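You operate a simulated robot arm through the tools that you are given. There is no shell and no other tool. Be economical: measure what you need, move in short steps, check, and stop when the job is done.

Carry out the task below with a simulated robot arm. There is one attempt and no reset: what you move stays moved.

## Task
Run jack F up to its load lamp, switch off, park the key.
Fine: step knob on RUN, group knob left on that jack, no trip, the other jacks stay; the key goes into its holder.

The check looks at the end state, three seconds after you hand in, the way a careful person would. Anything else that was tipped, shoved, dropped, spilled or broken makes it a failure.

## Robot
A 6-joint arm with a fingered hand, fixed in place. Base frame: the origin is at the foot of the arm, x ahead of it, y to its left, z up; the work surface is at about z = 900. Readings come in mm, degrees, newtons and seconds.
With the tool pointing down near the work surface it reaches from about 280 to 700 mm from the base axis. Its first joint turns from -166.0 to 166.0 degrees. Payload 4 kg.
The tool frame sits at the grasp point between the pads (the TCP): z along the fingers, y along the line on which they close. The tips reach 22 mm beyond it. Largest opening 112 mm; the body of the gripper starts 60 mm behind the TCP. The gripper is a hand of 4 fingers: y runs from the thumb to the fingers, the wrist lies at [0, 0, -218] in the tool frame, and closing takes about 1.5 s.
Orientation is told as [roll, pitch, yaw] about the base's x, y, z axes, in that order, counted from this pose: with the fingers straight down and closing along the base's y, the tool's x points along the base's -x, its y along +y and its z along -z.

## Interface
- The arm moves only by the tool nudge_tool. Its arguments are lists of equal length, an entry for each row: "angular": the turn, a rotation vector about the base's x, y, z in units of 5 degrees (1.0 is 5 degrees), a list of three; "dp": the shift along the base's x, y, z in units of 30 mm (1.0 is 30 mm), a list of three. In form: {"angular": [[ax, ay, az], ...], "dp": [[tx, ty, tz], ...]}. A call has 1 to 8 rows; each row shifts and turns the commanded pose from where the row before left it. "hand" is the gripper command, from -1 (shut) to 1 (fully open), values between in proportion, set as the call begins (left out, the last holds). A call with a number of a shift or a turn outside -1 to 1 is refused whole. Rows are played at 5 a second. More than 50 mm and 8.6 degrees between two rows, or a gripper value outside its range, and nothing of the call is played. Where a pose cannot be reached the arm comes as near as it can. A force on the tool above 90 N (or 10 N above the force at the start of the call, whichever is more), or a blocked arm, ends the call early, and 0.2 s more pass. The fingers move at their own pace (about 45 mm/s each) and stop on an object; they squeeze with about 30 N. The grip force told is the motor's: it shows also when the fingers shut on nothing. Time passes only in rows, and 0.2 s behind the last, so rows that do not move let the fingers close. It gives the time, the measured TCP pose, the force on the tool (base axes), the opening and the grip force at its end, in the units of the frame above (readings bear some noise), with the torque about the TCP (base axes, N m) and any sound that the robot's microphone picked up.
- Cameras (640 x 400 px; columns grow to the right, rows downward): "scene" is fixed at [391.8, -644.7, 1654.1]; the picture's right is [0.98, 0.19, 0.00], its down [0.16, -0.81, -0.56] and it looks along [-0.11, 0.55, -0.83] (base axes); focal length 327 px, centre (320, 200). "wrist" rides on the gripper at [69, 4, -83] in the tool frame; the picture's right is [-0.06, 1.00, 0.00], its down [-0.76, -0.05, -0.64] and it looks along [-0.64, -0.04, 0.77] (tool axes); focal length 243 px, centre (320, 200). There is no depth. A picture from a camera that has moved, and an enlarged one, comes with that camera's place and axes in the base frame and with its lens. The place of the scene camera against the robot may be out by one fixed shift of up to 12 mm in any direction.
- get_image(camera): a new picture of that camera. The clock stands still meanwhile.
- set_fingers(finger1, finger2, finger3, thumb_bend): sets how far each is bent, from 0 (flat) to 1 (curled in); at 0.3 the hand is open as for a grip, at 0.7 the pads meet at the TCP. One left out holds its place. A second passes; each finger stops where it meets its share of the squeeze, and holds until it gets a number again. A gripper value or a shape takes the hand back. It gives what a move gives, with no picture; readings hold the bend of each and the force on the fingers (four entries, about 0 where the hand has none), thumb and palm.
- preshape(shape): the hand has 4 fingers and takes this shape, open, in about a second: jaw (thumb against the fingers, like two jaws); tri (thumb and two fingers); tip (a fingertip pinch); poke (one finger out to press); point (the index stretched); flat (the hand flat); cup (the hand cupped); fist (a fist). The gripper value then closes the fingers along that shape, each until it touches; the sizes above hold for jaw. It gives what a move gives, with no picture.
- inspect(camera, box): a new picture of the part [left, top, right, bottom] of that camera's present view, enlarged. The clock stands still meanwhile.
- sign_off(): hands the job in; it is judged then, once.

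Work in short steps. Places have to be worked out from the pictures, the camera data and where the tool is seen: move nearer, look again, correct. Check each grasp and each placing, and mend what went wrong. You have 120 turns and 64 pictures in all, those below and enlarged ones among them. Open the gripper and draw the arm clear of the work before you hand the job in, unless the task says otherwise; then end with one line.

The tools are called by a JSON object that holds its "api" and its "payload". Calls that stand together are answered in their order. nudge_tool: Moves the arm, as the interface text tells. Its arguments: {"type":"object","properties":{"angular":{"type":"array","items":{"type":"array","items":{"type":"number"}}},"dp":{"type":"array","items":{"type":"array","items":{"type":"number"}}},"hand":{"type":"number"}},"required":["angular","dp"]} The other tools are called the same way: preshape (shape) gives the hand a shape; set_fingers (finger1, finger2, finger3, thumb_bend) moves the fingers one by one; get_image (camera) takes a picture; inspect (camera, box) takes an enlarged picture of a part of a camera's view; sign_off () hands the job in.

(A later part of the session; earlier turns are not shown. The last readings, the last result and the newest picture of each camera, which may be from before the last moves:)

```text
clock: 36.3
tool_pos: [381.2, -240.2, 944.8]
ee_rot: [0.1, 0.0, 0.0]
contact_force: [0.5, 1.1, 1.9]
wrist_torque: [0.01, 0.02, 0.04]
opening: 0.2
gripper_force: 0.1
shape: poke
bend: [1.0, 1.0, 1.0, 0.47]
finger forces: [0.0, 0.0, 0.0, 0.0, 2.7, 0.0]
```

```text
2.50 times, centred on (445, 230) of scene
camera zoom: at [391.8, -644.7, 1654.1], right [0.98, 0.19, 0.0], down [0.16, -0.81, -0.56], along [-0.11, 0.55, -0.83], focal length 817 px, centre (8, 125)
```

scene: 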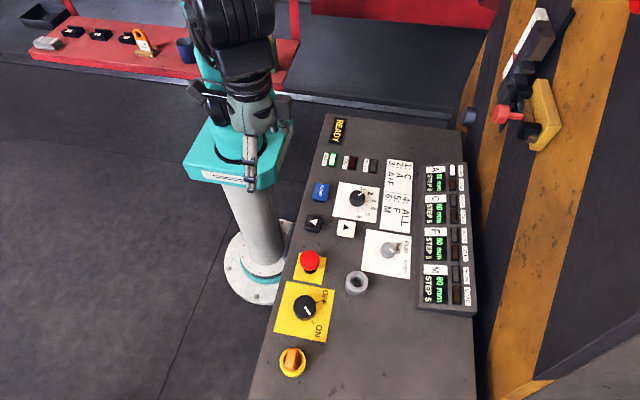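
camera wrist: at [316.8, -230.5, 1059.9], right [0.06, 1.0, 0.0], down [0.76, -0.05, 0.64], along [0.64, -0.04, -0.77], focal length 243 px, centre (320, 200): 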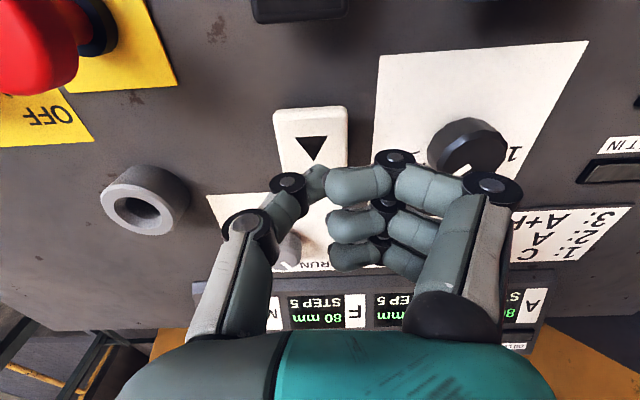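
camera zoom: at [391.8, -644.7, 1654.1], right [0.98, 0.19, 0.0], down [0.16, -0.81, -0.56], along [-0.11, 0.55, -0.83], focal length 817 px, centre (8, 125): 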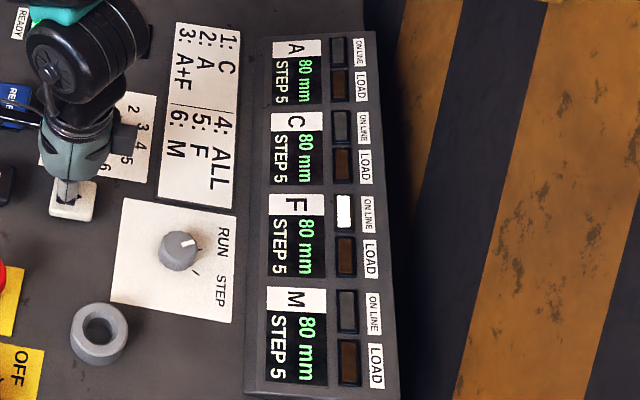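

Still 80 mm. Press 2.5 mm further.

{"api": "nudge_tool", "payload": {"angular": [[0, 0, 0]], "dp": [[0, 0, -0.08]]}}

{"api": "inspect", "payload": {"camera": "scene", "box": [420, 210, 480, 290]}}

```text
clock: 36.7
tool_pos: [380.9, -239.4, 942.3]
ee_rot: [-0.1, 0.0, 0.0]
contact_force: [-1.5, -0.2, 2.9]
wrist_torque: [-0.01, 0.03, -0.02]
opening: 0.0
gripper_force: 0.0
shape: poke
bend: [1.0, 1.0, 1.0, 0.47]
finger forces: [0.1, 0.0, 0.1, 0.0, 3.6, 0.1]
heard: click
```

```text
5.00 times, centred on (450, 250) of scene
camera zoom: at [391.8, -644.7, 1654.1], right [0.98, 0.19, 0.0], down [0.16, -0.81, -0.56], along [-0.11, 0.55, -0.83], focal length 1634 px, centre (-330, -50)
```

zoom: 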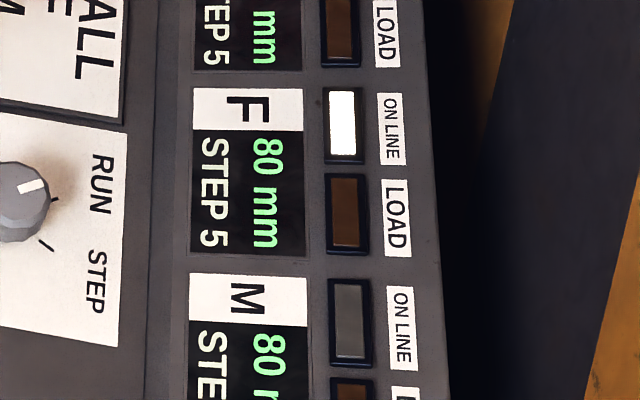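

A click was heard: pressed now. I hold 0.4 s and read the display.

{"api": "nudge_tool", "payload": {"angular": [[0, 0, 0]], "dp": [[0, 0, 0]]}}

{"api": "inspect", "payload": {"camera": "scene", "box": [420, 210, 480, 290]}}

```text
clock: 37.1
tool_pos: [382.0, -239.8, 942.2]
ee_rot: [0.0, 0.0, 0.0]
contact_force: [-1.1, -0.2, 3.4]
wrist_torque: [0.0, 0.03, -0.02]
opening: 0.0
gripper_force: 0.0
shape: poke
bend: [1.0, 1.0, 1.0, 0.47]
finger forces: [0.1, 0.1, 0.0, 0.0, 3.6, 0.1]
```

```text
5.00 times, centred on (450, 250) of scene
camera zoom: at [391.8, -644.7, 1654.1], right [0.98, 0.19, 0.0], down [0.16, -0.81, -0.56], along [-0.11, 0.55, -0.83], focal length 1634 px, centre (-330, -50)
```

zoom: 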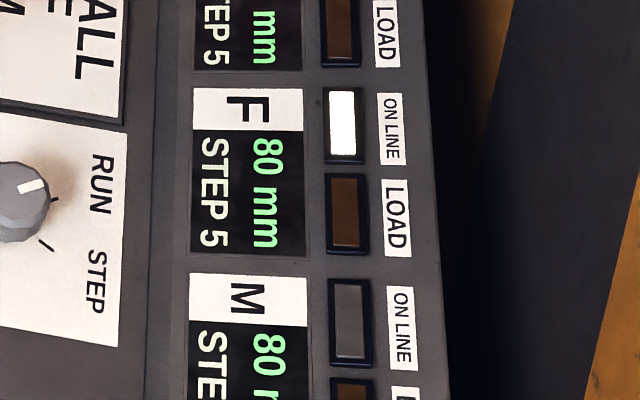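

Still 80; hold about 0.8 s more.

{"api": "nudge_tool", "payload": {"angular": [[0, 0, 0], [0, 0, 0], [0, 0, 0]], "dp": [[0, 0, 0], [0, 0, 0], [0, 0, 0]]}}

{"api": "inspect", "payload": {"camera": "scene", "box": [310, 110, 490, 310]}}

```text
clock: 37.9
tool_pos: [382.3, -239.6, 942.6]
ee_rot: [0.0, 0.0, -0.1]
contact_force: [-1.8, -0.6, 3.9]
wrist_torque: [-0.03, 0.05, 0.02]
opening: 0.2
gripper_force: 0.1
shape: poke
bend: [1.0, 1.0, 1.0, 0.47]
finger forces: [0.0, 0.1, 0.1, 0.0, 3.6, 0.0]
```

```text
2.00 times, centred on (400, 210) of scene
camera zoom: at [391.8, -644.7, 1654.1], right [0.98, 0.19, 0.0], down [0.16, -0.81, -0.56], along [-0.11, 0.55, -0.83], focal length 653 px, centre (160, 180)
```

zoom: 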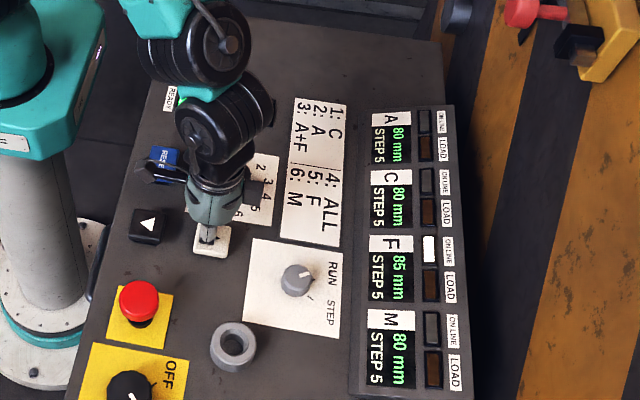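

F moved to 85 mm. Hold 0.6 s more and read again to learn the rate.

{"api": "nudge_tool", "payload": {"angular": [[0, 0, 0], [0, 0, 0]], "dp": [[0, 0, 0], [0, 0, 0]]}}

{"api": "inspect", "payload": {"camera": "scene", "box": [400, 150, 490, 310]}}

```text
clock: 38.5
tool_pos: [382.5, -239.4, 942.3]
ee_rot: [-0.1, 0.0, 0.0]
contact_force: [-1.2, -0.1, 3.1]
wrist_torque: [0.01, 0.06, -0.01]
opening: 0.0
gripper_force: 0.0
shape: poke
bend: [1.0, 1.0, 1.0, 0.47]
finger forces: [0.0, 0.0, 0.1, 0.0, 3.6, 0.0]
```

```text
2.50 times, centred on (445, 230) of scene
camera zoom: at [391.8, -644.7, 1654.1], right [0.98, 0.19, 0.0], down [0.16, -0.81, -0.56], along [-0.11, 0.55, -0.83], focal length 817 px, centre (8, 125)
```

zoom: 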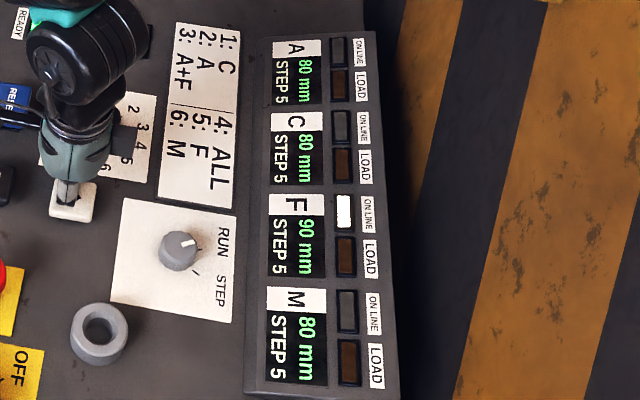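

Runs about 8 mm/s, lamp dark. Continue holding in short intervals.

{"api": "nudge_tool", "payload": {"angular": [[0, 0, 0], [0, 0, 0]], "dp": [[0, 0, 0], [0, 0, 0]]}}

{"api": "inspect", "payload": {"camera": "scene", "box": [400, 150, 490, 310]}}

```text
clock: 39.1
tool_pos: [382.0, -238.6, 942.2]
ee_rot: [0.0, 0.0, 0.0]
contact_force: [-2.4, 0.5, 4.1]
wrist_torque: [0.0, 0.01, -0.01]
opening: 0.0
gripper_force: 0.1
shape: poke
bend: [1.0, 1.0, 1.0, 0.47]
finger forces: [0.0, 0.1, 0.0, 0.0, 3.6, 0.0]
```

```text
2.50 times, centred on (445, 230) of scene
camera zoom: at [391.8, -644.7, 1654.1], right [0.98, 0.19, 0.0], down [0.16, -0.81, -0.56], along [-0.11, 0.55, -0.83], focal length 817 px, centre (8, 125)
```

zoom: 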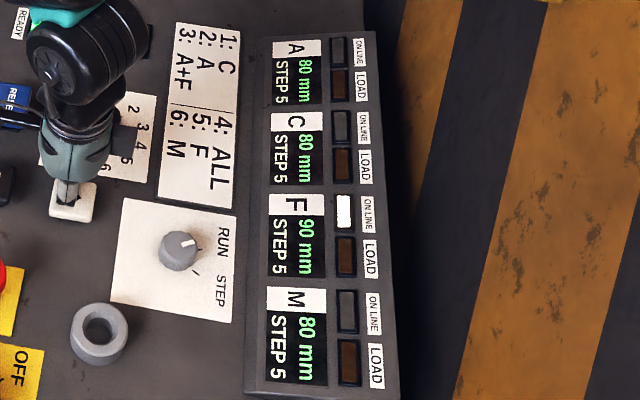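

Rate is about 4–5 mm/s. Hold 0.8 s.

{"api": "nudge_tool", "payload": {"angular": [[0, 0, 0], [0, 0, 0], [0, 0, 0]], "dp": [[0, 0, 0], [0, 0, 0], [0, 0, 0]]}}

{"api": "inspect", "payload": {"camera": "scene", "box": [400, 150, 490, 310]}}

```text
clock: 39.9
tool_pos: [382.0, -239.2, 942.9]
ee_rot: [-0.1, 0.1, 0.0]
contact_force: [-0.7, -0.2, 4.3]
wrist_torque: [0.02, 0.05, 0.01]
opening: 0.0
gripper_force: 0.1
shape: poke
bend: [1.0, 1.0, 1.0, 0.47]
finger forces: [0.0, 0.0, 0.0, 0.1, 3.6, 0.0]
```

```text
2.50 times, centred on (445, 230) of scene
camera zoom: at [391.8, -644.7, 1654.1], right [0.98, 0.19, 0.0], down [0.16, -0.81, -0.56], along [-0.11, 0.55, -0.83], focal length 817 px, centre (8, 125)
```

zoom: 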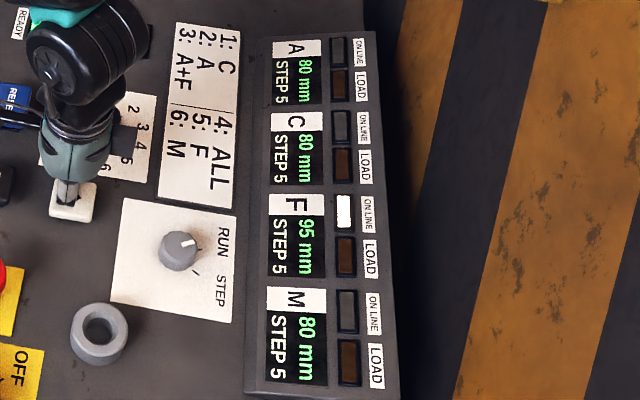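

95 mm, lamp dark. Hold 1 s more.

{"api": "nudge_tool", "payload": {"angular": [[0, 0, 0], [0, 0, 0], [0, 0, 0]], "dp": [[0, 0, 0], [0, 0, 0], [0, 0, 0]]}}

{"api": "inspect", "payload": {"camera": "scene", "box": [400, 150, 490, 310]}}

```text
clock: 40.7
tool_pos: [380.9, -238.1, 943.5]
ee_rot: [0.1, 0.0, 0.0]
contact_force: [-0.6, -1.0, 3.8]
wrist_torque: [0.02, 0.04, 0.02]
opening: 0.0
gripper_force: 0.1
shape: poke
bend: [1.0, 1.0, 1.0, 0.47]
finger forces: [0.0, 0.0, 0.0, 0.0, 3.5, 0.0]
```

```text
2.50 times, centred on (445, 230) of scene
camera zoom: at [391.8, -644.7, 1654.1], right [0.98, 0.19, 0.0], down [0.16, -0.81, -0.56], along [-0.11, 0.55, -0.83], focal length 817 px, centre (8, 125)
```

zoom: 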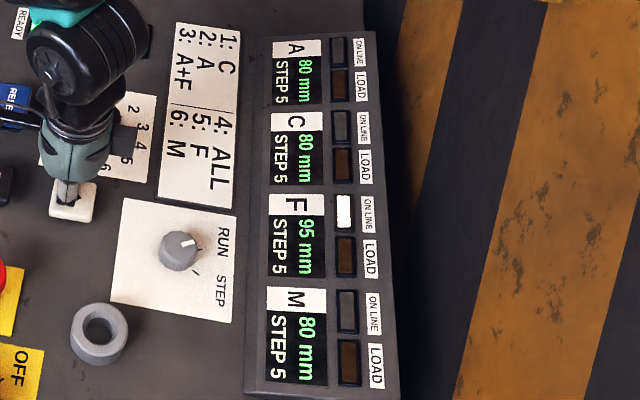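

{"api": "nudge_tool", "payload": {"angular": [[0, 0, 0], [0, 0, 0], [0, 0, 0]], "dp": [[0, 0, 0], [0, 0, 0], [0, 0, 0]]}}

{"api": "inspect", "payload": {"camera": "scene", "box": [400, 150, 490, 310]}}

```text
clock: 41.5
tool_pos: [380.5, -239.2, 943.6]
ee_rot: [0.0, 0.0, -0.1]
contact_force: [-1.3, -0.8, 2.7]
wrist_torque: [-0.01, 0.05, 0.01]
opening: 0.1
gripper_force: 0.1
shape: poke
bend: [1.0, 1.0, 1.0, 0.47]
finger forces: [0.1, 0.1, 0.0, 0.1, 3.6, 0.1]
```

```text
2.50 times, centred on (445, 230) of scene
camera zoom: at [391.8, -644.7, 1654.1], right [0.98, 0.19, 0.0], down [0.16, -0.81, -0.56], along [-0.11, 0.55, -0.83], focal length 817 px, centre (8, 125)
```

zoom: 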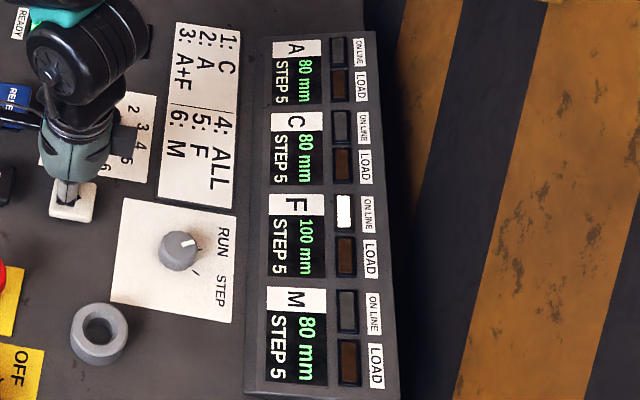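

100 mm, lamp still dark. Continue.

{"api": "nudge_tool", "payload": {"angular": [[0, 0, 0], [0, 0, 0], [0, 0, 0], [0, 0, 0]], "dp": [[0, 0, 0], [0, 0, 0], [0, 0, 0], [0, 0, 0]]}}

{"api": "inspect", "payload": {"camera": "scene", "box": [400, 150, 490, 310]}}

```text
clock: 42.5
tool_pos: [381.8, -239.3, 941.6]
ee_rot: [-0.1, 0.0, -0.1]
contact_force: [-0.6, -0.7, 2.2]
wrist_torque: [0.0, 0.03, 0.0]
opening: 0.0
gripper_force: 0.1
shape: poke
bend: [1.0, 1.0, 1.0, 0.47]
finger forces: [0.1, 0.0, 0.0, 0.1, 3.7, 0.0]
```

```text
2.50 times, centred on (445, 230) of scene
camera zoom: at [391.8, -644.7, 1654.1], right [0.98, 0.19, 0.0], down [0.16, -0.81, -0.56], along [-0.11, 0.55, -0.83], focal length 817 px, centre (8, 125)
```

zoom: 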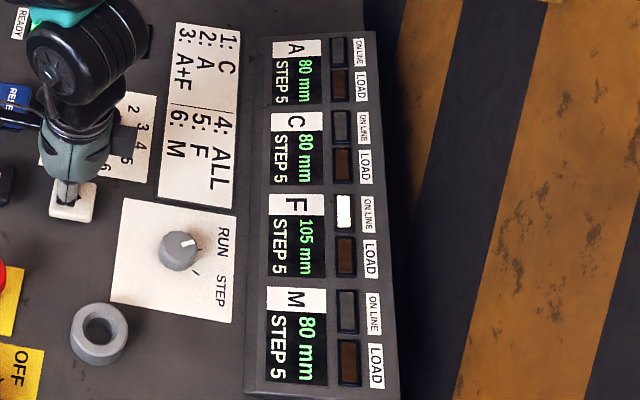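

105 mm, dark. Continue.

{"api": "nudge_tool", "payload": {"angular": [[0, 0, 0], [0, 0, 0], [0, 0, 0]], "dp": [[0, 0, 0], [0, 0, 0], [0, 0, 0]]}}

{"api": "inspect", "payload": {"camera": "scene", "box": [400, 150, 490, 310]}}

```text
clock: 43.3
tool_pos: [382.0, -239.5, 942.8]
ee_rot: [-0.1, 0.0, -0.1]
contact_force: [0.1, -1.5, 3.9]
wrist_torque: [-0.02, 0.07, -0.06]
opening: 0.1
gripper_force: 0.0
shape: poke
bend: [1.0, 1.0, 1.0, 0.47]
finger forces: [0.1, 0.0, 0.0, 0.1, 3.6, 0.0]
```

```text
2.50 times, centred on (445, 230) of scene
camera zoom: at [391.8, -644.7, 1654.1], right [0.98, 0.19, 0.0], down [0.16, -0.81, -0.56], along [-0.11, 0.55, -0.83], focal length 817 px, centre (8, 125)
```

zoom: 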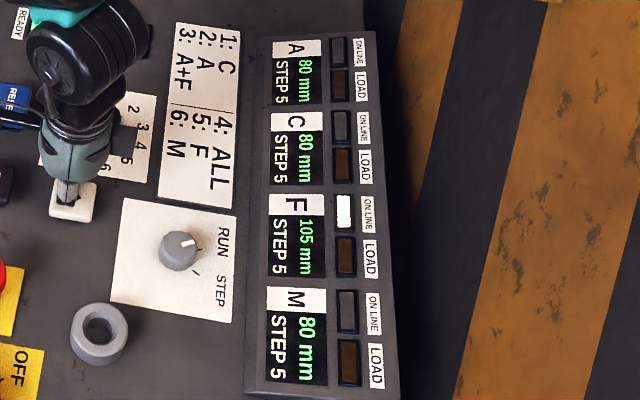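

{"api": "nudge_tool", "payload": {"angular": [[0, 0, 0], [0, 0, 0], [0, 0, 0], [0, 0, 0]], "dp": [[0, 0, 0], [0, 0, 0], [0, 0, 0], [0, 0, 0]]}}

{"api": "inspect", "payload": {"camera": "scene", "box": [400, 150, 490, 310]}}

```text
clock: 44.3
tool_pos: [381.9, -238.3, 941.9]
ee_rot: [0.0, -0.1, 0.0]
contact_force: [-1.3, -0.4, 3.9]
wrist_torque: [0.03, 0.03, -0.02]
opening: 0.0
gripper_force: 0.0
shape: poke
bend: [1.0, 1.0, 1.0, 0.47]
finger forces: [0.0, 0.0, 0.1, 0.0, 3.6, 0.0]
```

```text
2.50 times, centred on (445, 230) of scene
camera zoom: at [391.8, -644.7, 1654.1], right [0.98, 0.19, 0.0], down [0.16, -0.81, -0.56], along [-0.11, 0.55, -0.83], focal length 817 px, centre (8, 125)
```

zoom: 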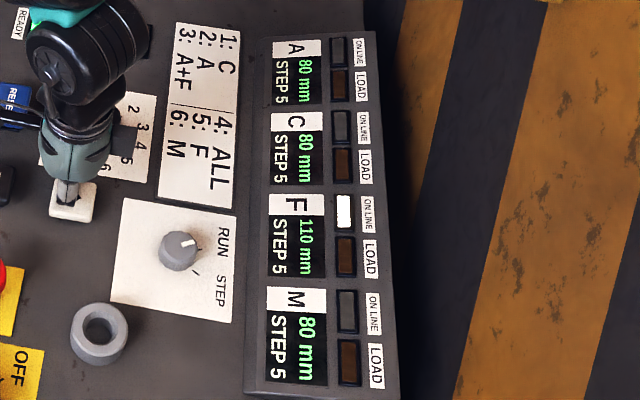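

110 mm, dark. Continue 1 s.

{"api": "nudge_tool", "payload": {"angular": [[0, 0, 0], [0, 0, 0], [0, 0, 0], [0, 0, 0]], "dp": [[0, 0, 0], [0, 0, 0], [0, 0, 0], [0, 0, 0]]}}

{"api": "inspect", "payload": {"camera": "scene", "box": [400, 150, 490, 310]}}

```text
clock: 45.3
tool_pos: [380.9, -238.8, 941.7]
ee_rot: [0.0, 0.0, 0.0]
contact_force: [-1.0, -0.4, 4.2]
wrist_torque: [0.0, 0.02, 0.01]
opening: 0.1
gripper_force: 0.0
shape: poke
bend: [1.0, 1.0, 1.0, 0.47]
finger forces: [0.0, 0.1, 0.1, 0.0, 3.6, 0.0]
```

```text
2.50 times, centred on (445, 230) of scene
camera zoom: at [391.8, -644.7, 1654.1], right [0.98, 0.19, 0.0], down [0.16, -0.81, -0.56], along [-0.11, 0.55, -0.83], focal length 817 px, centre (8, 125)
```

zoom: 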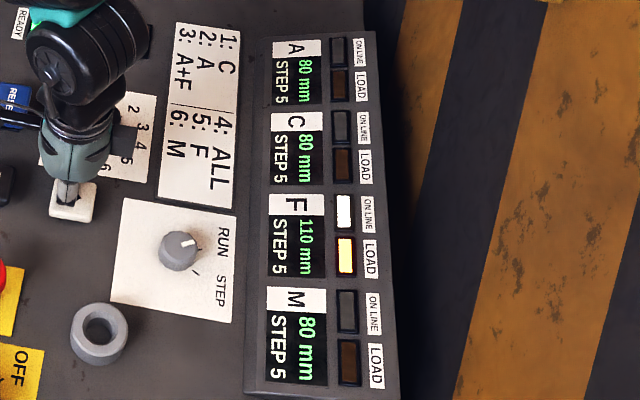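

F's LOAD lamp is lit. Lift off the button at once.

{"api": "nudge_tool", "payload": {"angular": [[0, 0, 0], [0, 0, 0], [0, 0, 0]], "dp": [[0, 0, 1], [0, 0, 1], [0, 0, 0.6]]}}

{"api": "preshape", "payload": {"shape": "jaw"}}

{"api": "nudge_tool", "payload": {"angular": [[0, 0, 0], [0, 0, 0], [0, 0, 0], [0, 0, 0], [0, 0, 0], [0, 0, 0], [0, 0, 0], [0, 0, 0]], "dp": [[-0.25, -0.85, 0], [-0.25, -0.85, 0], [-0.25, -0.85, 0], [-0.25, -0.85, 0], [-0.25, -0.85, 0], [-0.25, -0.85, 0], [-0.25, -0.85, 0], [-0.25, -0.85, 0]]}}

{"api": "get_image", "payload": {"camera": "scene"}}

{"api": "get_image", "payload": {"camera": "wrist"}}

```text
clock: 46.1
tool_pos: [381.7, -239.7, 1020.9]
ee_rot: [0.2, 0.0, 0.0]
contact_force: [-0.3, -0.4, -0.1]
wrist_torque: [-0.03, 0.02, -0.01]
opening: 0.1
gripper_force: 0.2
shape: poke
bend: [1.0, 1.0, 1.0, 0.47]
finger forces: [0.0, 0.0, 0.0, 0.1, 0.1, 0.0]
```

```text
clock: 47.0
tool_pos: [381.6, -237.9, 1021.0]
ee_rot: [-0.1, 0.0, -0.1]
contact_force: [0.0, 0.2, 0.2]
wrist_torque: [-0.01, 0.0, 0.0]
opening: 111.9
gripper_force: 0.0
shape: jaw
bend: [0.3, 0.3, 0.3, 0.3]
finger forces: [0.1, 0.0, 0.0, 0.1, 0.1, 0.0]
```

```text
clock: 48.8
tool_pos: [322.3, -444.1, 1020.5]
ee_rot: [0.0, 0.0, 0.0]
contact_force: [0.2, 0.1, 0.0]
wrist_torque: [0.03, 0.02, 0.0]
opening: 111.9
gripper_force: 0.1
shape: jaw
bend: [0.3, 0.3, 0.3, 0.3]
finger forces: [0.1, 0.0, 0.0, 0.1, 0.0, 0.1]
```

```text
16 pictures are left
```

scene: 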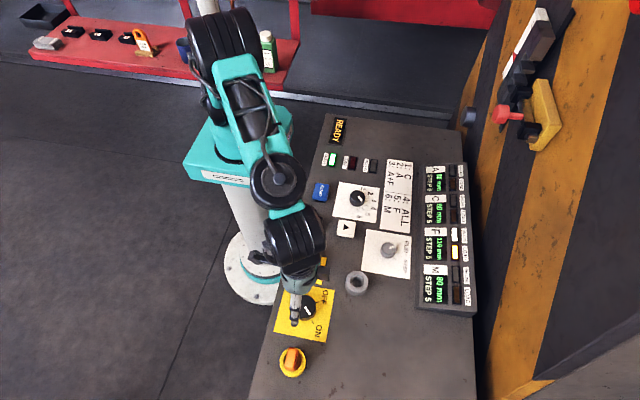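

```text
15 pictures are left
camera wrist: at [254.2, -438.3, 1102.4], right [0.06, 1.0, 0.0], down [0.76, -0.05, 0.64], along [0.64, -0.04, -0.77], focal length 243 px, centre (320, 200)
```

wrist: 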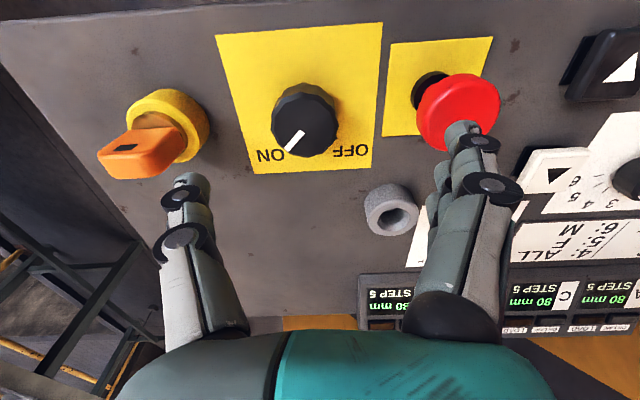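

LOAD lamp for F remains lit, READY lit, no trip. Next the main switch at ≈(322,-452): approach at yaw -90° so that the +90° turn ends at yaw 0, away from the red button.

{"api": "nudge_tool", "payload": {"angular": [[0, 0, -1], [0, 0, -1], [0, 0, -1], [0, 0, -1], [0, 0, -1], [0, 0, -1], [0, 0, -1], [0, 0, -1]], "dp": [[0, -0.26, 0], [0, 0, 0], [0, 0, 0], [0, 0, 0], [0, 0, 0], [0, 0, 0], [0, 0, 0], [0, 0, 0]], "hand": 0.45}}

{"api": "nudge_tool", "payload": {"angular": [[0, 0, -1], [0, 0, -1], [0, 0, -1], [0, 0, -1], [0, 0, -1], [0, 0, -1], [0, 0, -1], [0, 0, -1]], "dp": [[0, 0, -0.2], [0, 0, -0.2], [0, 0, -0.2], [0, 0, -0.2], [0, 0, -0.2], [0, 0, -0.2], [0, 0, 0], [0, 0, 0]]}}

{"api": "nudge_tool", "payload": {"angular": [[0, 0, -1], [0, 0, -1]], "dp": [[0, 0, 0], [0, 0, 0]]}}

{"api": "get_image", "payload": {"camera": "wrist"}}

```text
clock: 50.6
tool_pos: [322.6, -451.9, 1020.7]
ee_rot: [-0.1, 0.0, -40.1]
contact_force: [-0.5, 1.1, -0.6]
wrist_torque: [-0.01, 0.03, 0.0]
opening: 81.6
gripper_force: 0.1
shape: jaw
bend: [0.65, 0.65, 0.65, 0.61]
finger forces: [0.0, 0.1, 0.1, 0.1, 0.0, 0.1]
```

```text
clock: 52.4
tool_pos: [321.3, -451.8, 985.8]
ee_rot: [0.0, -0.1, -80.1]
contact_force: [1.1, 0.4, -0.9]
wrist_torque: [-0.05, 0.02, 0.0]
opening: 81.4
gripper_force: 0.1
shape: jaw
bend: [0.65, 0.65, 0.65, 0.61]
finger forces: [0.0, 0.0, 0.0, 0.0, 0.1, 0.0]
```

```text
clock: 53.0
tool_pos: [322.4, -451.5, 984.8]
ee_rot: [0.0, 0.1, -90.1]
contact_force: [0.6, -0.8, 0.0]
wrist_torque: [-0.01, 0.0, 0.0]
opening: 81.7
gripper_force: 0.1
shape: jaw
bend: [0.65, 0.65, 0.65, 0.61]
finger forces: [0.0, 0.1, 0.1, 0.0, 0.0, 0.1]
```

```text
14 pictures are left
camera wrist: at [327.3, -382.0, 1066.1], right [1.0, -0.06, 0.0], down [-0.05, -0.76, 0.64], along [-0.04, -0.64, -0.77], focal length 243 px, centre (320, 200)
```

wrist: 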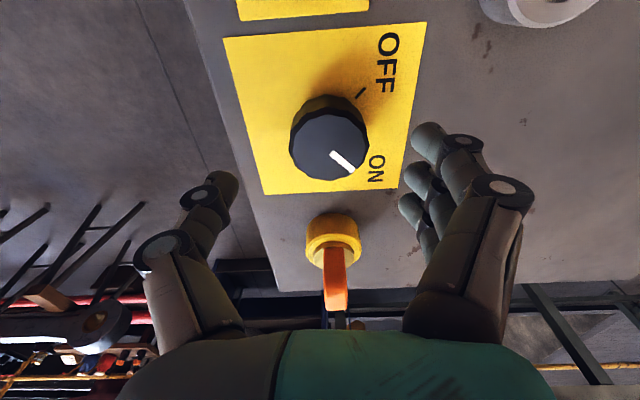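

Knob centre ≈(328,-450), diameter ≈47; ON at -45°, OFF tick at +45°. Shift and descend.

{"api": "nudge_tool", "payload": {"angular": [[0, 0, 0], [0, 0, 0]], "dp": [[0.2, 0.05, -0.7], [0, 0, -0.8]]}}

{"api": "nudge_tool", "payload": {"angular": [[0, 0, 0], [0, 0, 0], [0, 0, 0], [0, 0, 0], [0, 0, 0]], "dp": [[0, 0, 0], [0, 0, 0], [0, 0, 0], [0, 0, 0], [0, 0, 0]], "hand": -0.4}}

{"api": "nudge_tool", "payload": {"angular": [[0, 0, 1], [0, 0, 1], [0, 0, 1], [0, 0, 1], [0, 0, 1], [0, 0, 1]], "dp": [[0, 0, 0], [0, 0, 0], [0, 0, 0], [0, 0, 0], [0, 0, 0], [0, 0, 0]]}}

```text
clock: 53.6
tool_pos: [326.3, -451.5, 940.0]
ee_rot: [0.1, -0.1, -90.0]
contact_force: [0.3, 0.0, -0.3]
wrist_torque: [0.03, 0.0, 0.01]
opening: 81.6
gripper_force: 0.1
shape: jaw
bend: [0.65, 0.65, 0.65, 0.61]
finger forces: [0.0, 0.0, 0.0, 0.0, 0.1, 0.0]
```

```text
clock: 54.8
tool_pos: [326.7, -451.3, 941.2]
ee_rot: [0.0, -0.1, -90.1]
contact_force: [0.5, 1.5, -1.0]
wrist_torque: [0.05, -0.08, -0.01]
opening: 37.1
gripper_force: 30.0
shape: jaw
bend: [0.73, 0.73, 0.73, 0.7]
finger forces: [8.3, 9.2, 9.9, 0.1, 26.8, 0.0]
```

```text
clock: 56.2
tool_pos: [325.6, -449.9, 939.7]
ee_rot: [0.0, -0.1, -59.9]
contact_force: [-14.6, 2.3, -0.2]
wrist_torque: [0.0, 0.25, -0.07]
opening: 37.2
gripper_force: 29.5
shape: jaw
bend: [0.73, 0.74, 0.74, 0.7]
finger forces: [8.4, 8.1, 8.1, 0.0, 35.3, 0.1]
```

Gripped at 37 mm and turning; continue the remaining 60°.

{"api": "nudge_tool", "payload": {"angular": [[0, 0, 1], [0, 0, 1], [0, 0, 1], [0, 0, 1], [0, 0, 1], [0, 0, 1]], "dp": [[0, 0, 0], [0, 0, 0], [0, 0, 0], [0, 0, 0], [0, 0, 0], [0, 0, 0]]}}

{"api": "nudge_tool", "payload": {"angular": [[0, 0, 1], [0, 0, 1], [0, 0, 1], [0, 0, 1], [0, 0, 1], [0, 0, 1]], "dp": [[0, 0, 0], [0, 0, 0], [0, 0, 0], [0, 0, 0], [0, 0, 0], [0, 0, 0]]}}

{"api": "get_image", "payload": {"camera": "wrist"}}

```text
clock: 57.6
tool_pos: [325.2, -450.5, 939.4]
ee_rot: [0.0, 0.0, -30.1]
contact_force: [-34.7, 6.0, 3.4]
wrist_torque: [0.03, 0.6, -0.13]
opening: 37.8
gripper_force: 30.0
shape: jaw
bend: [0.73, 0.74, 0.74, 0.7]
finger forces: [17.2, 8.3, 6.4, 0.0, 38.1, 0.0]
```

```text
clock: 59.0
tool_pos: [325.0, -451.1, 939.8]
ee_rot: [0.0, 0.3, -0.4]
contact_force: [-45.2, -2.4, 1.3]
wrist_torque: [-0.08, 0.72, -0.16]
opening: 38.0
gripper_force: 30.0
shape: jaw
bend: [0.73, 0.74, 0.74, 0.7]
finger forces: [23.9, 10.3, 7.3, 0.0, 33.8, 0.1]
```

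```text
13 pictures are left
camera wrist: at [256.1, -446.5, 1021.1], right [0.07, 1.0, 0.0], down [0.77, -0.05, 0.64], along [0.64, -0.05, -0.77], focal length 243 px, centre (320, 200)
```

wrist: 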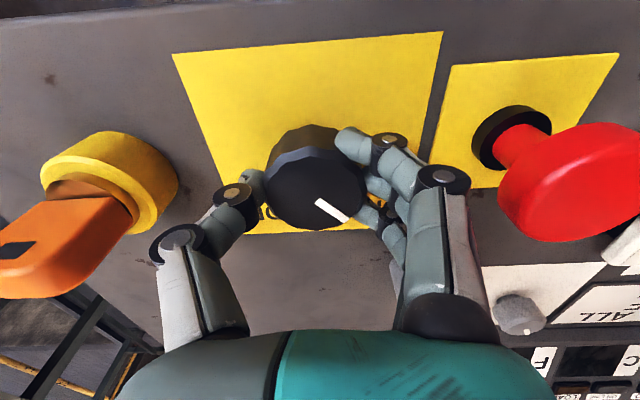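

Pointer at ≈+45° (OFF). I relieve the side load by moving 4 mm in -x, then open modestly and lift.

{"api": "nudge_tool", "payload": {"angular": [[0, 0, 0], [0, 0, 0]], "dp": [[-0.13, 0, 0], [0, 0, 0]]}}

{"api": "nudge_tool", "payload": {"angular": [[0, 0, 0], [0, 0, 0], [0, 0, 0], [0, 0, 0], [0, 0, 0], [0, 0, 0], [0, 0, 0]], "dp": [[0, 0, 0], [0, 0, 0], [0, 0, 0], [0, 0, 0.7], [0, 0, 0.9], [0, 0, 0.9], [0, 0, 0.9]], "hand": 0.1}}

{"api": "get_image", "payload": {"camera": "scene"}}

{"api": "get_image", "payload": {"camera": "wrist"}}

```text
clock: 59.6
tool_pos: [322.5, -452.1, 940.0]
ee_rot: [-0.2, -0.2, 0.0]
contact_force: [-24.3, -6.2, -1.6]
wrist_torque: [-0.13, 0.37, -0.15]
opening: 38.0
gripper_force: 31.0
shape: jaw
bend: [0.73, 0.74, 0.74, 0.7]
finger forces: [12.8, 9.2, 7.9, 0.0, 33.1, 0.0]
```

```text
clock: 61.2
tool_pos: [325.6, -450.0, 1041.5]
ee_rot: [0.1, 0.0, 0.0]
contact_force: [0.5, 0.1, -0.2]
wrist_torque: [0.0, -0.05, -0.01]
opening: 60.7
gripper_force: 0.0
shape: jaw
bend: [0.72, 0.72, 0.72, 0.7]
finger forces: [0.1, 0.0, 0.0, 0.0, 0.0, 0.0]
```

```text
12 pictures are left
```

scene: 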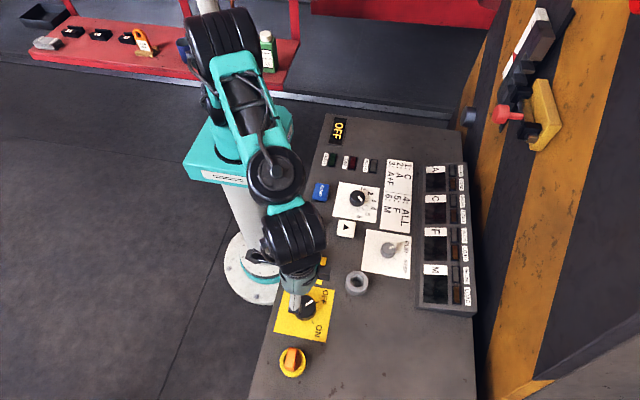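

```text
11 pictures are left
camera wrist: at [256.2, -445.2, 1122.6], right [0.06, 1.0, 0.0], down [0.76, -0.05, 0.64], along [0.64, -0.04, -0.77], focal length 243 px, centre (320, 200)
```

wrist: 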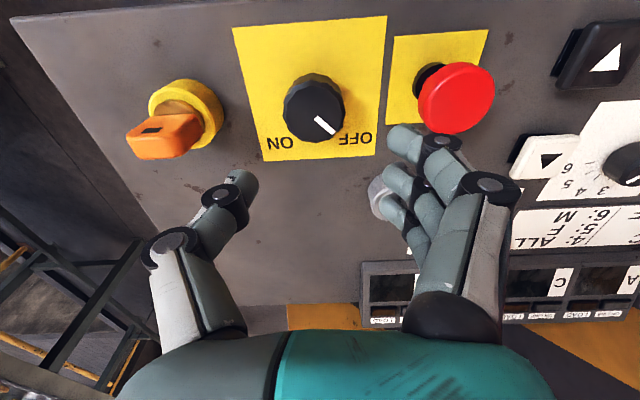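

The system shows OFF. Next the key; I enlarge the key and the ring views.

{"api": "inspect", "payload": {"camera": "wrist", "box": [110, 60, 240, 180]}}

{"api": "inspect", "payload": {"camera": "scene", "box": [270, 260, 390, 385]}}

```text
3.33 times, centred on (175, 120) of wrist
camera zoom: at [256.2, -445.2, 1122.6], right [0.06, 1.0, 0.0], down [0.76, -0.05, 0.64], along [0.64, -0.04, -0.77], focal length 809 px, centre (803, 467)
```

zoom: 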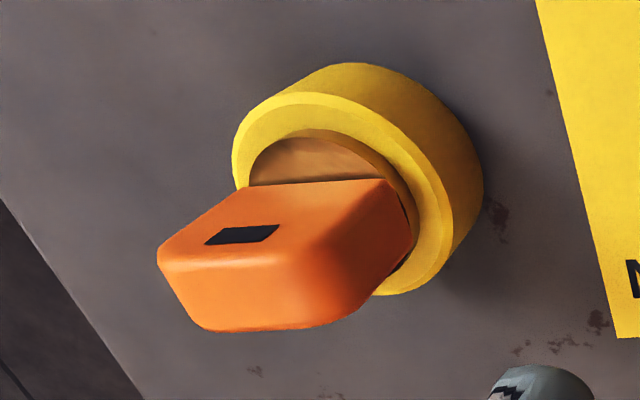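

```text
3.20 times, centred on (330, 322) of scene
camera zoom: at [391.8, -644.7, 1654.1], right [0.98, 0.19, 0.0], down [0.16, -0.81, -0.56], along [-0.11, 0.55, -0.83], focal length 1046 px, centre (288, -192)
```

zoom: 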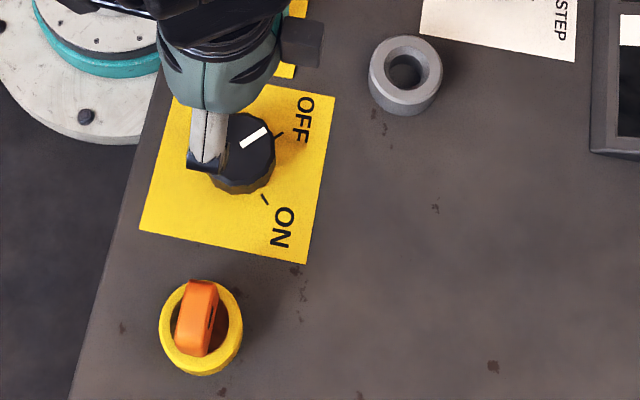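

Key collar centre ≈(319,-558), top z≈937; handle is an upright plate (thin along x), top z≈990. I go above it with yaw -90° to pinch along x.

{"api": "nudge_tool", "payload": {"angular": [[0, 0, -1], [0, 0, -1], [0, 0, -1], [0, 0, -1], [0, 0, -1], [0, 0, -1], [0, 0, -1], [0, 0, -1]], "dp": [[-0.02, -0.4, 0.1], [-0.02, -0.4, 0], [-0.02, -0.4, 0], [-0.02, -0.4, 0], [-0.02, -0.4, 0], [-0.02, -0.4, 0], [-0.02, -0.4, 0], [-0.02, -0.4, 0]], "hand": 0.3}}

{"api": "nudge_tool", "payload": {"angular": [[0, 0, -1], [0, 0, -1], [0, 0, -1], [0, 0, -1], [0, 0, -1], [0, 0, -1], [0, 0, -1], [0, 0, -1]], "dp": [[0, -0.1, 0], [0, -0.1, 0], [0, -0.1, 0], [0, 0, 0], [0, 0, 0], [0, 0, 0], [0, 0, 0], [0, 0, 0]]}}

{"api": "nudge_tool", "payload": {"angular": [[0, 0, -1], [0, 0, -1]], "dp": [[0, 0, 0], [0, 0, 0]]}}

{"api": "get_image", "payload": {"camera": "wrist"}}

```text
clock: 63.0
tool_pos: [318.4, -546.1, 1044.3]
ee_rot: [0.0, 0.0, -40.1]
contact_force: [-0.3, -0.2, -1.1]
wrist_torque: [0.0, 0.0, -0.01]
opening: 72.5
gripper_force: 0.1
shape: jaw
bend: [0.7, 0.7, 0.7, 0.67]
finger forces: [0.0, 0.1, 0.0, 0.1, 0.1, 0.0]
```

```text
clock: 64.8
tool_pos: [318.5, -555.7, 1044.8]
ee_rot: [0.0, 0.0, -80.1]
contact_force: [0.2, -0.4, 0.3]
wrist_torque: [0.0, -0.04, -0.02]
opening: 72.5
gripper_force: 0.1
shape: jaw
bend: [0.7, 0.7, 0.7, 0.67]
finger forces: [0.0, 0.0, 0.0, 0.0, 0.0, 0.0]
```

```text
clock: 65.4
tool_pos: [319.1, -555.4, 1044.3]
ee_rot: [0.0, -0.1, -90.0]
contact_force: [0.3, 0.8, 0.9]
wrist_torque: [0.0, -0.05, -0.01]
opening: 72.6
gripper_force: 0.0
shape: jaw
bend: [0.7, 0.7, 0.7, 0.67]
finger forces: [0.0, 0.1, 0.0, 0.0, 0.1, 0.0]
```

```text
8 pictures are left
camera wrist: at [324.4, -485.6, 1125.8], right [1.0, -0.06, 0.0], down [-0.05, -0.76, 0.64], along [-0.04, -0.64, -0.77], focal length 243 px, centre (320, 200)
```

wrist: 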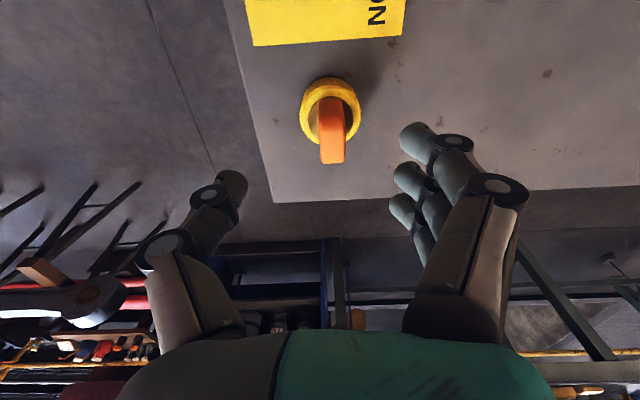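

Key centre ≈(323,-555). Descend around the handle to z≈968 and close.

{"api": "nudge_tool", "payload": {"angular": [[0, 0, 0], [0, 0, 0], [0, 0, 0], [0, 0, 0]], "dp": [[0.13, 0, -0.6], [0, 0, -0.65], [0, 0, -0.65], [0, 0, -0.6]]}}

{"api": "nudge_tool", "payload": {"angular": [[0, 0, 0], [0, 0, 0], [0, 0, 0], [0, 0, 0], [0, 0, 0], [0, 0, 0], [0, 0, 0]], "dp": [[0, 0, 0], [0, 0, 0], [0, 0, 0], [0, 0, 0], [0, 0, 0], [0, 0, 0], [0, 0, 0]], "hand": -1}}

```text
clock: 66.4
tool_pos: [323.9, -554.9, 968.1]
ee_rot: [0.0, -0.1, -89.9]
contact_force: [-0.9, -0.7, 0.3]
wrist_torque: [-0.02, 0.0, 0.03]
opening: 72.5
gripper_force: 0.0
shape: jaw
bend: [0.7, 0.7, 0.7, 0.67]
finger forces: [0.0, 0.0, 0.0, 0.0, 0.0, 0.0]
```

```text
clock: 68.0
tool_pos: [323.1, -555.4, 969.6]
ee_rot: [0.1, 0.1, -89.9]
contact_force: [2.1, -0.3, -0.2]
wrist_torque: [-0.02, -0.09, 0.04]
opening: 5.9
gripper_force: 29.7
shape: jaw
bend: [0.68, 0.71, 0.72, 0.7]
finger forces: [0.0, 14.6, 11.1, 0.0, 24.1, 0.1]
```

Two fingers and the thumb hold the handle. Pull up gently and watch the force.

{"api": "nudge_tool", "payload": {"angular": [[0, 0, 0], [0, 0, 0]], "dp": [[0, 0, 0.15], [0, 0, 0.15]]}}

```text
clock: 68.6
tool_pos: [322.2, -555.7, 977.4]
ee_rot: [0.1, 0.0, -89.9]
contact_force: [1.1, 0.3, -2.0]
wrist_torque: [0.02, -0.09, 0.01]
opening: 6.0
gripper_force: 29.8
shape: jaw
bend: [0.68, 0.71, 0.72, 0.7]
finger forces: [0.0, 14.5, 11.0, 0.0, 23.9, 0.1]
```

Only 2 N: it comes freely. Lift 75 mm and look.

{"api": "nudge_tool", "payload": {"angular": [[0, 0, 0], [0, 0, 0], [0, 0, 0], [0, 0, 0], [0, 0, 0], [0, 0, 0]], "dp": [[0, 0, 0.4], [0, 0, 0.4], [0, 0, 0.5], [0, 0, 0.6], [0, 0, 0.6], [0, 0, 0.2]]}}

{"api": "get_image", "payload": {"camera": "wrist"}}

```text
clock: 70.0
tool_pos: [323.1, -555.9, 1060.7]
ee_rot: [0.0, 0.0, -90.0]
contact_force: [0.1, 1.0, -1.3]
wrist_torque: [0.01, 0.0, 0.0]
opening: 6.2
gripper_force: 29.9
shape: jaw
bend: [0.68, 0.71, 0.71, 0.71]
finger forces: [0.0, 14.5, 11.2, 0.0, 25.4, 0.0]
```

```text
7 pictures are left
camera wrist: at [328.6, -486.0, 1141.7], right [1.0, -0.06, 0.0], down [-0.05, -0.77, 0.64], along [-0.04, -0.64, -0.77], focal length 243 px, centre (320, 200)
```

wrist: 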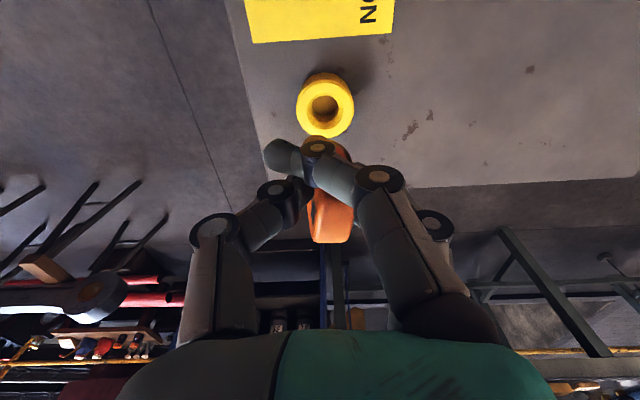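

Key is out; collar hole round, like the grey ring. Collar→ring displacement from the scene is ≈(+103,+186.5); I move the same amount at the same height, so the ring should appear where the collar appears now (325,103).

{"api": "nudge_tool", "payload": {"angular": [[0, 0, 0], [0, 0, 0], [0, 0, 0], [0, 0, 0], [0, 0, 0], [0, 0, 0], [0, 0, 0], [0, 0, 0]], "dp": [[0.43, 0.777, 0], [0.43, 0.777, 0], [0.43, 0.777, 0], [0.43, 0.777, 0], [0.43, 0.777, 0], [0.43, 0.777, 0], [0.43, 0.777, 0], [0.43, 0.777, 0]]}}

{"api": "get_image", "payload": {"camera": "wrist"}}

```text
clock: 71.8
tool_pos: [426.7, -368.4, 1059.3]
ee_rot: [-0.1, 0.0, -90.0]
contact_force: [0.2, 0.1, -1.2]
wrist_torque: [0.0, -0.01, -0.03]
opening: 6.0
gripper_force: 29.9
shape: jaw
bend: [0.68, 0.71, 0.71, 0.71]
finger forces: [0.1, 14.6, 11.1, 0.1, 25.5, 0.1]
```

```text
6 pictures are left
camera wrist: at [432.3, -298.6, 1140.7], right [1.0, -0.06, 0.0], down [-0.05, -0.77, 0.64], along [-0.04, -0.64, -0.77], focal length 243 px, centre (320, 200)
```

wrist: 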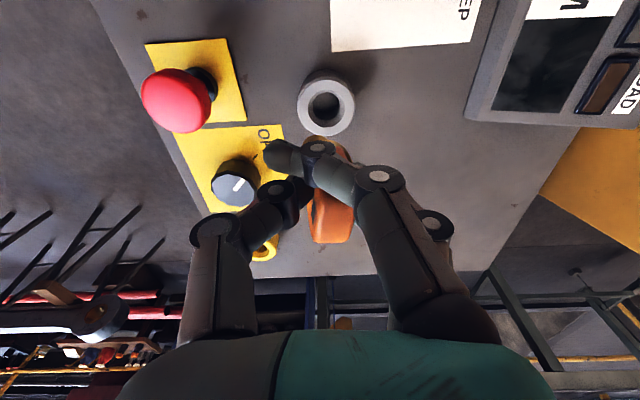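

Ring appears at almost the same pixels (≈+1.5 mm in x). Correct and lower partway.

{"api": "nudge_tool", "payload": {"angular": [[0, 0, 0], [0, 0, 0], [0, 0, 0]], "dp": [[0.05, 0.0, -0.5], [0, 0, -0.6], [0, 0, -0.5]]}}

{"api": "nudge_tool", "payload": {"angular": [[0, 0, 0], [0, 0, 0]], "dp": [[0, 0, -0.15], [0, 0, -0.15]]}}

{"api": "inspect", "payload": {"camera": "scene", "box": [310, 230, 410, 310]}}

```text
clock: 72.6
tool_pos: [428.0, -368.6, 1010.0]
ee_rot: [0.1, 0.0, -90.0]
contact_force: [-0.8, -0.5, -1.2]
wrist_torque: [0.01, 0.0, -0.01]
opening: 6.2
gripper_force: 30.3
shape: jaw
bend: [0.68, 0.71, 0.71, 0.71]
finger forces: [0.1, 14.5, 11.1, 0.1, 25.3, 0.0]
```

```text
clock: 73.2
tool_pos: [428.6, -370.4, 1002.0]
ee_rot: [0.2, 0.0, -90.0]
contact_force: [-0.1, 0.2, -0.9]
wrist_torque: [-0.01, 0.01, -0.01]
opening: 5.9
gripper_force: 30.4
shape: jaw
bend: [0.68, 0.71, 0.71, 0.71]
finger forces: [0.0, 14.4, 11.1, 0.0, 25.4, 0.0]
```

```text
5.00 times, centred on (360, 270) of scene
camera zoom: at [391.8, -644.7, 1654.1], right [0.98, 0.19, 0.0], down [0.16, -0.81, -0.56], along [-0.11, 0.55, -0.83], focal length 1634 px, centre (120, -150)
```

zoom: 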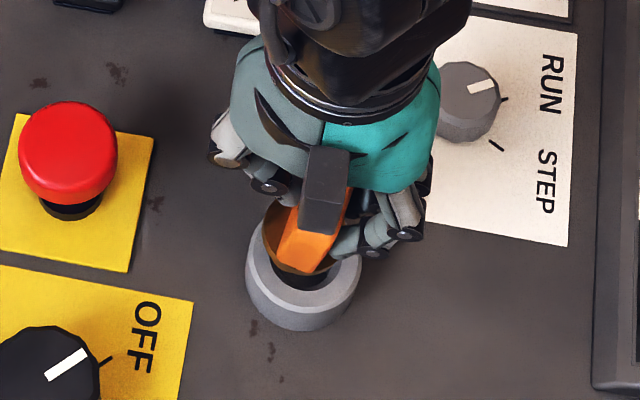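

Key is over the hole, no contact yet. Continue down.

{"api": "nudge_tool", "payload": {"angular": [[0, 0, 0], [0, 0, 0]], "dp": [[0, 0, -0.15], [0, 0, -0.15]]}}

{"api": "nudge_tool", "payload": {"angular": [[0, 0, 0], [0, 0, 0]], "dp": [[0, 0, -0.1], [0, 0, -0.1]]}}

```text
clock: 73.8
tool_pos: [427.6, -369.0, 992.8]
ee_rot: [0.1, 0.0, -90.0]
contact_force: [0.4, 0.8, 0.7]
wrist_torque: [0.03, -0.02, 0.05]
opening: 6.2
gripper_force: 29.9
shape: jaw
bend: [0.68, 0.71, 0.71, 0.72]
finger forces: [0.0, 14.7, 11.6, 0.1, 26.0, 0.1]
```

```text
clock: 74.4
tool_pos: [429.4, -369.8, 988.8]
ee_rot: [0.3, -0.2, -89.9]
contact_force: [9.5, 3.5, 18.1]
wrist_torque: [-0.14, -0.42, 0.08]
opening: 7.8
gripper_force: 29.8
shape: jaw
bend: [0.68, 0.71, 0.71, 0.74]
finger forces: [0.0, 16.6, 14.2, 0.1, 26.5, 0.0]
```

Contact at z≈991 on the -x,-y rim side; lift a little, shift +2 mm x and +1.5 mm y, and try again.

{"api": "nudge_tool", "payload": {"angular": [[0, 0, 0], [0, 0, 0]], "dp": [[0, 0, 0.2], [0.07, 0.05, 0]]}}

{"api": "nudge_tool", "payload": {"angular": [[0, 0, 0], [0, 0, 0]], "dp": [[0, 0, -0.1], [0, 0, -0.1]]}}

```text
clock: 75.0
tool_pos: [429.6, -367.4, 991.9]
ee_rot: [-0.1, 0.1, -90.1]
contact_force: [0.2, 0.2, -0.7]
wrist_torque: [0.02, -0.01, -0.01]
opening: 6.8
gripper_force: 30.1
shape: jaw
bend: [0.68, 0.7, 0.71, 0.73]
finger forces: [0.0, 14.6, 12.5, 0.0, 26.9, 0.0]
```

```text
clock: 75.6
tool_pos: [430.8, -367.7, 987.0]
ee_rot: [0.2, -0.2, -90.0]
contact_force: [4.6, 0.1, 8.6]
wrist_torque: [-0.05, -0.14, 0.03]
opening: 7.1
gripper_force: 30.1
shape: jaw
bend: [0.68, 0.7, 0.71, 0.74]
finger forces: [0.1, 16.0, 13.8, 0.2, 28.4, 0.0]
```

Less force, still pushing +x. Shift +2 mm x more and continue.

{"api": "nudge_tool", "payload": {"angular": [[0, 0, 0], [0, 0, 0]], "dp": [[0.07, 0, 0.05], [0, 0, -0.1]]}}

{"api": "nudge_tool", "payload": {"angular": [[0, 0, 0], [0, 0, 0]], "dp": [[0, 0, -0.1], [0, 0, -0.1]]}}

```text
clock: 76.2
tool_pos: [432.9, -369.1, 985.4]
ee_rot: [0.1, -0.2, -90.1]
contact_force: [4.7, -1.8, 13.3]
wrist_torque: [-0.04, -0.1, 0.01]
opening: 7.1
gripper_force: 30.1
shape: jaw
bend: [0.68, 0.69, 0.7, 0.74]
finger forces: [0.0, 16.2, 14.5, 0.1, 30.9, 0.0]
```

```text
clock: 76.8
tool_pos: [433.3, -368.7, 982.7]
ee_rot: [0.3, -0.3, -90.0]
contact_force: [11.6, -6.4, 30.7]
wrist_torque: [-0.25, -0.21, 0.07]
opening: 10.4
gripper_force: 30.0
shape: jaw
bend: [0.68, 0.69, 0.7, 0.75]
finger forces: [0.0, 17.9, 15.3, 0.1, 34.6, 0.1]
```

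Force rises to 30 N; look before pushing further.

{"api": "inspect", "payload": {"camera": "scene", "box": [330, 245, 390, 305]}}

```text
6.67 times, centred on (360, 275) of scene
camera zoom: at [391.8, -644.7, 1654.1], right [0.98, 0.19, 0.0], down [0.16, -0.81, -0.56], along [-0.11, 0.55, -0.83], focal length 2178 px, centre (53, -300)
```

zoom: 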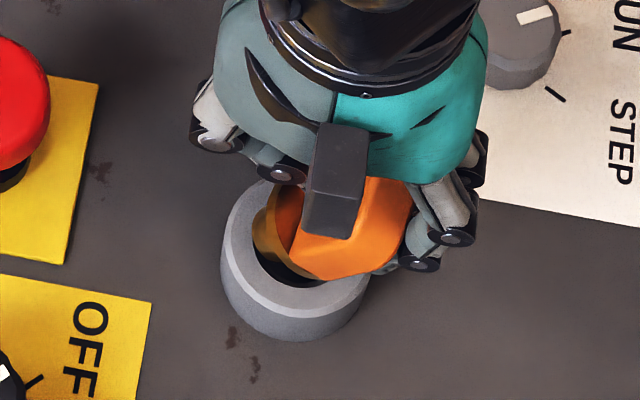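

The key leans because I went too far in +x. Lift out, go back to (430,-367.6), and check the key's attitude.

{"api": "nudge_tool", "payload": {"angular": [[0, 0, 0], [0, 0, 0], [0, 0, 0]], "dp": [[-0.04, 0, 0.3], [-0.04, 0.03, 0.25], [0, 0, 0]]}}

{"api": "inspect", "payload": {"camera": "scene", "box": [330, 245, 390, 305]}}

```text
clock: 77.6
tool_pos: [429.5, -366.8, 995.3]
ee_rot: [-0.1, 0.2, -90.0]
contact_force: [-0.3, 0.2, -1.8]
wrist_torque: [0.03, 0.02, 0.0]
opening: 6.8
gripper_force: 30.4
shape: jaw
bend: [0.68, 0.69, 0.7, 0.74]
finger forces: [0.0, 15.4, 12.9, 0.0, 27.9, 0.0]
```

```text
6.67 times, centred on (360, 275) of scene
camera zoom: at [391.8, -644.7, 1654.1], right [0.98, 0.19, 0.0], down [0.16, -0.81, -0.56], along [-0.11, 0.55, -0.83], focal length 2178 px, centre (53, -300)
```

zoom: 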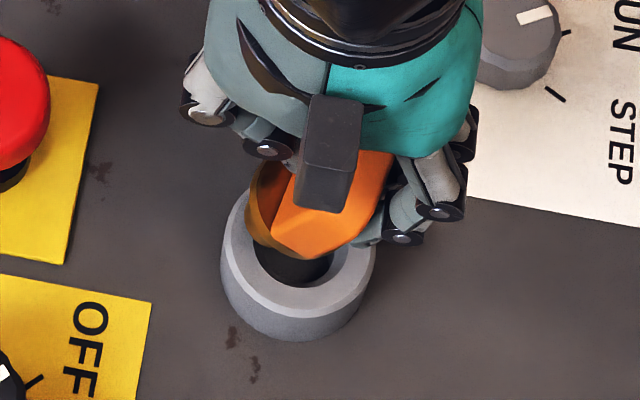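

The key seems tilted in the grip; the wrist view looks along -y and shows that tilt directly.

{"api": "inspect", "payload": {"camera": "wrist", "box": [240, 80, 420, 260]}}

```text
2.22 times, centred on (330, 170) of wrist
camera zoom: at [434.5, -296.7, 1077.3], right [1.0, -0.06, 0.0], down [-0.05, -0.77, 0.64], along [-0.04, -0.64, -0.77], focal length 539 px, centre (298, 267)
```

zoom: 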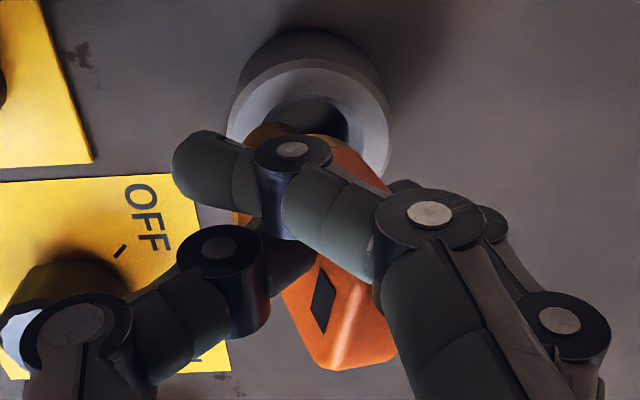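

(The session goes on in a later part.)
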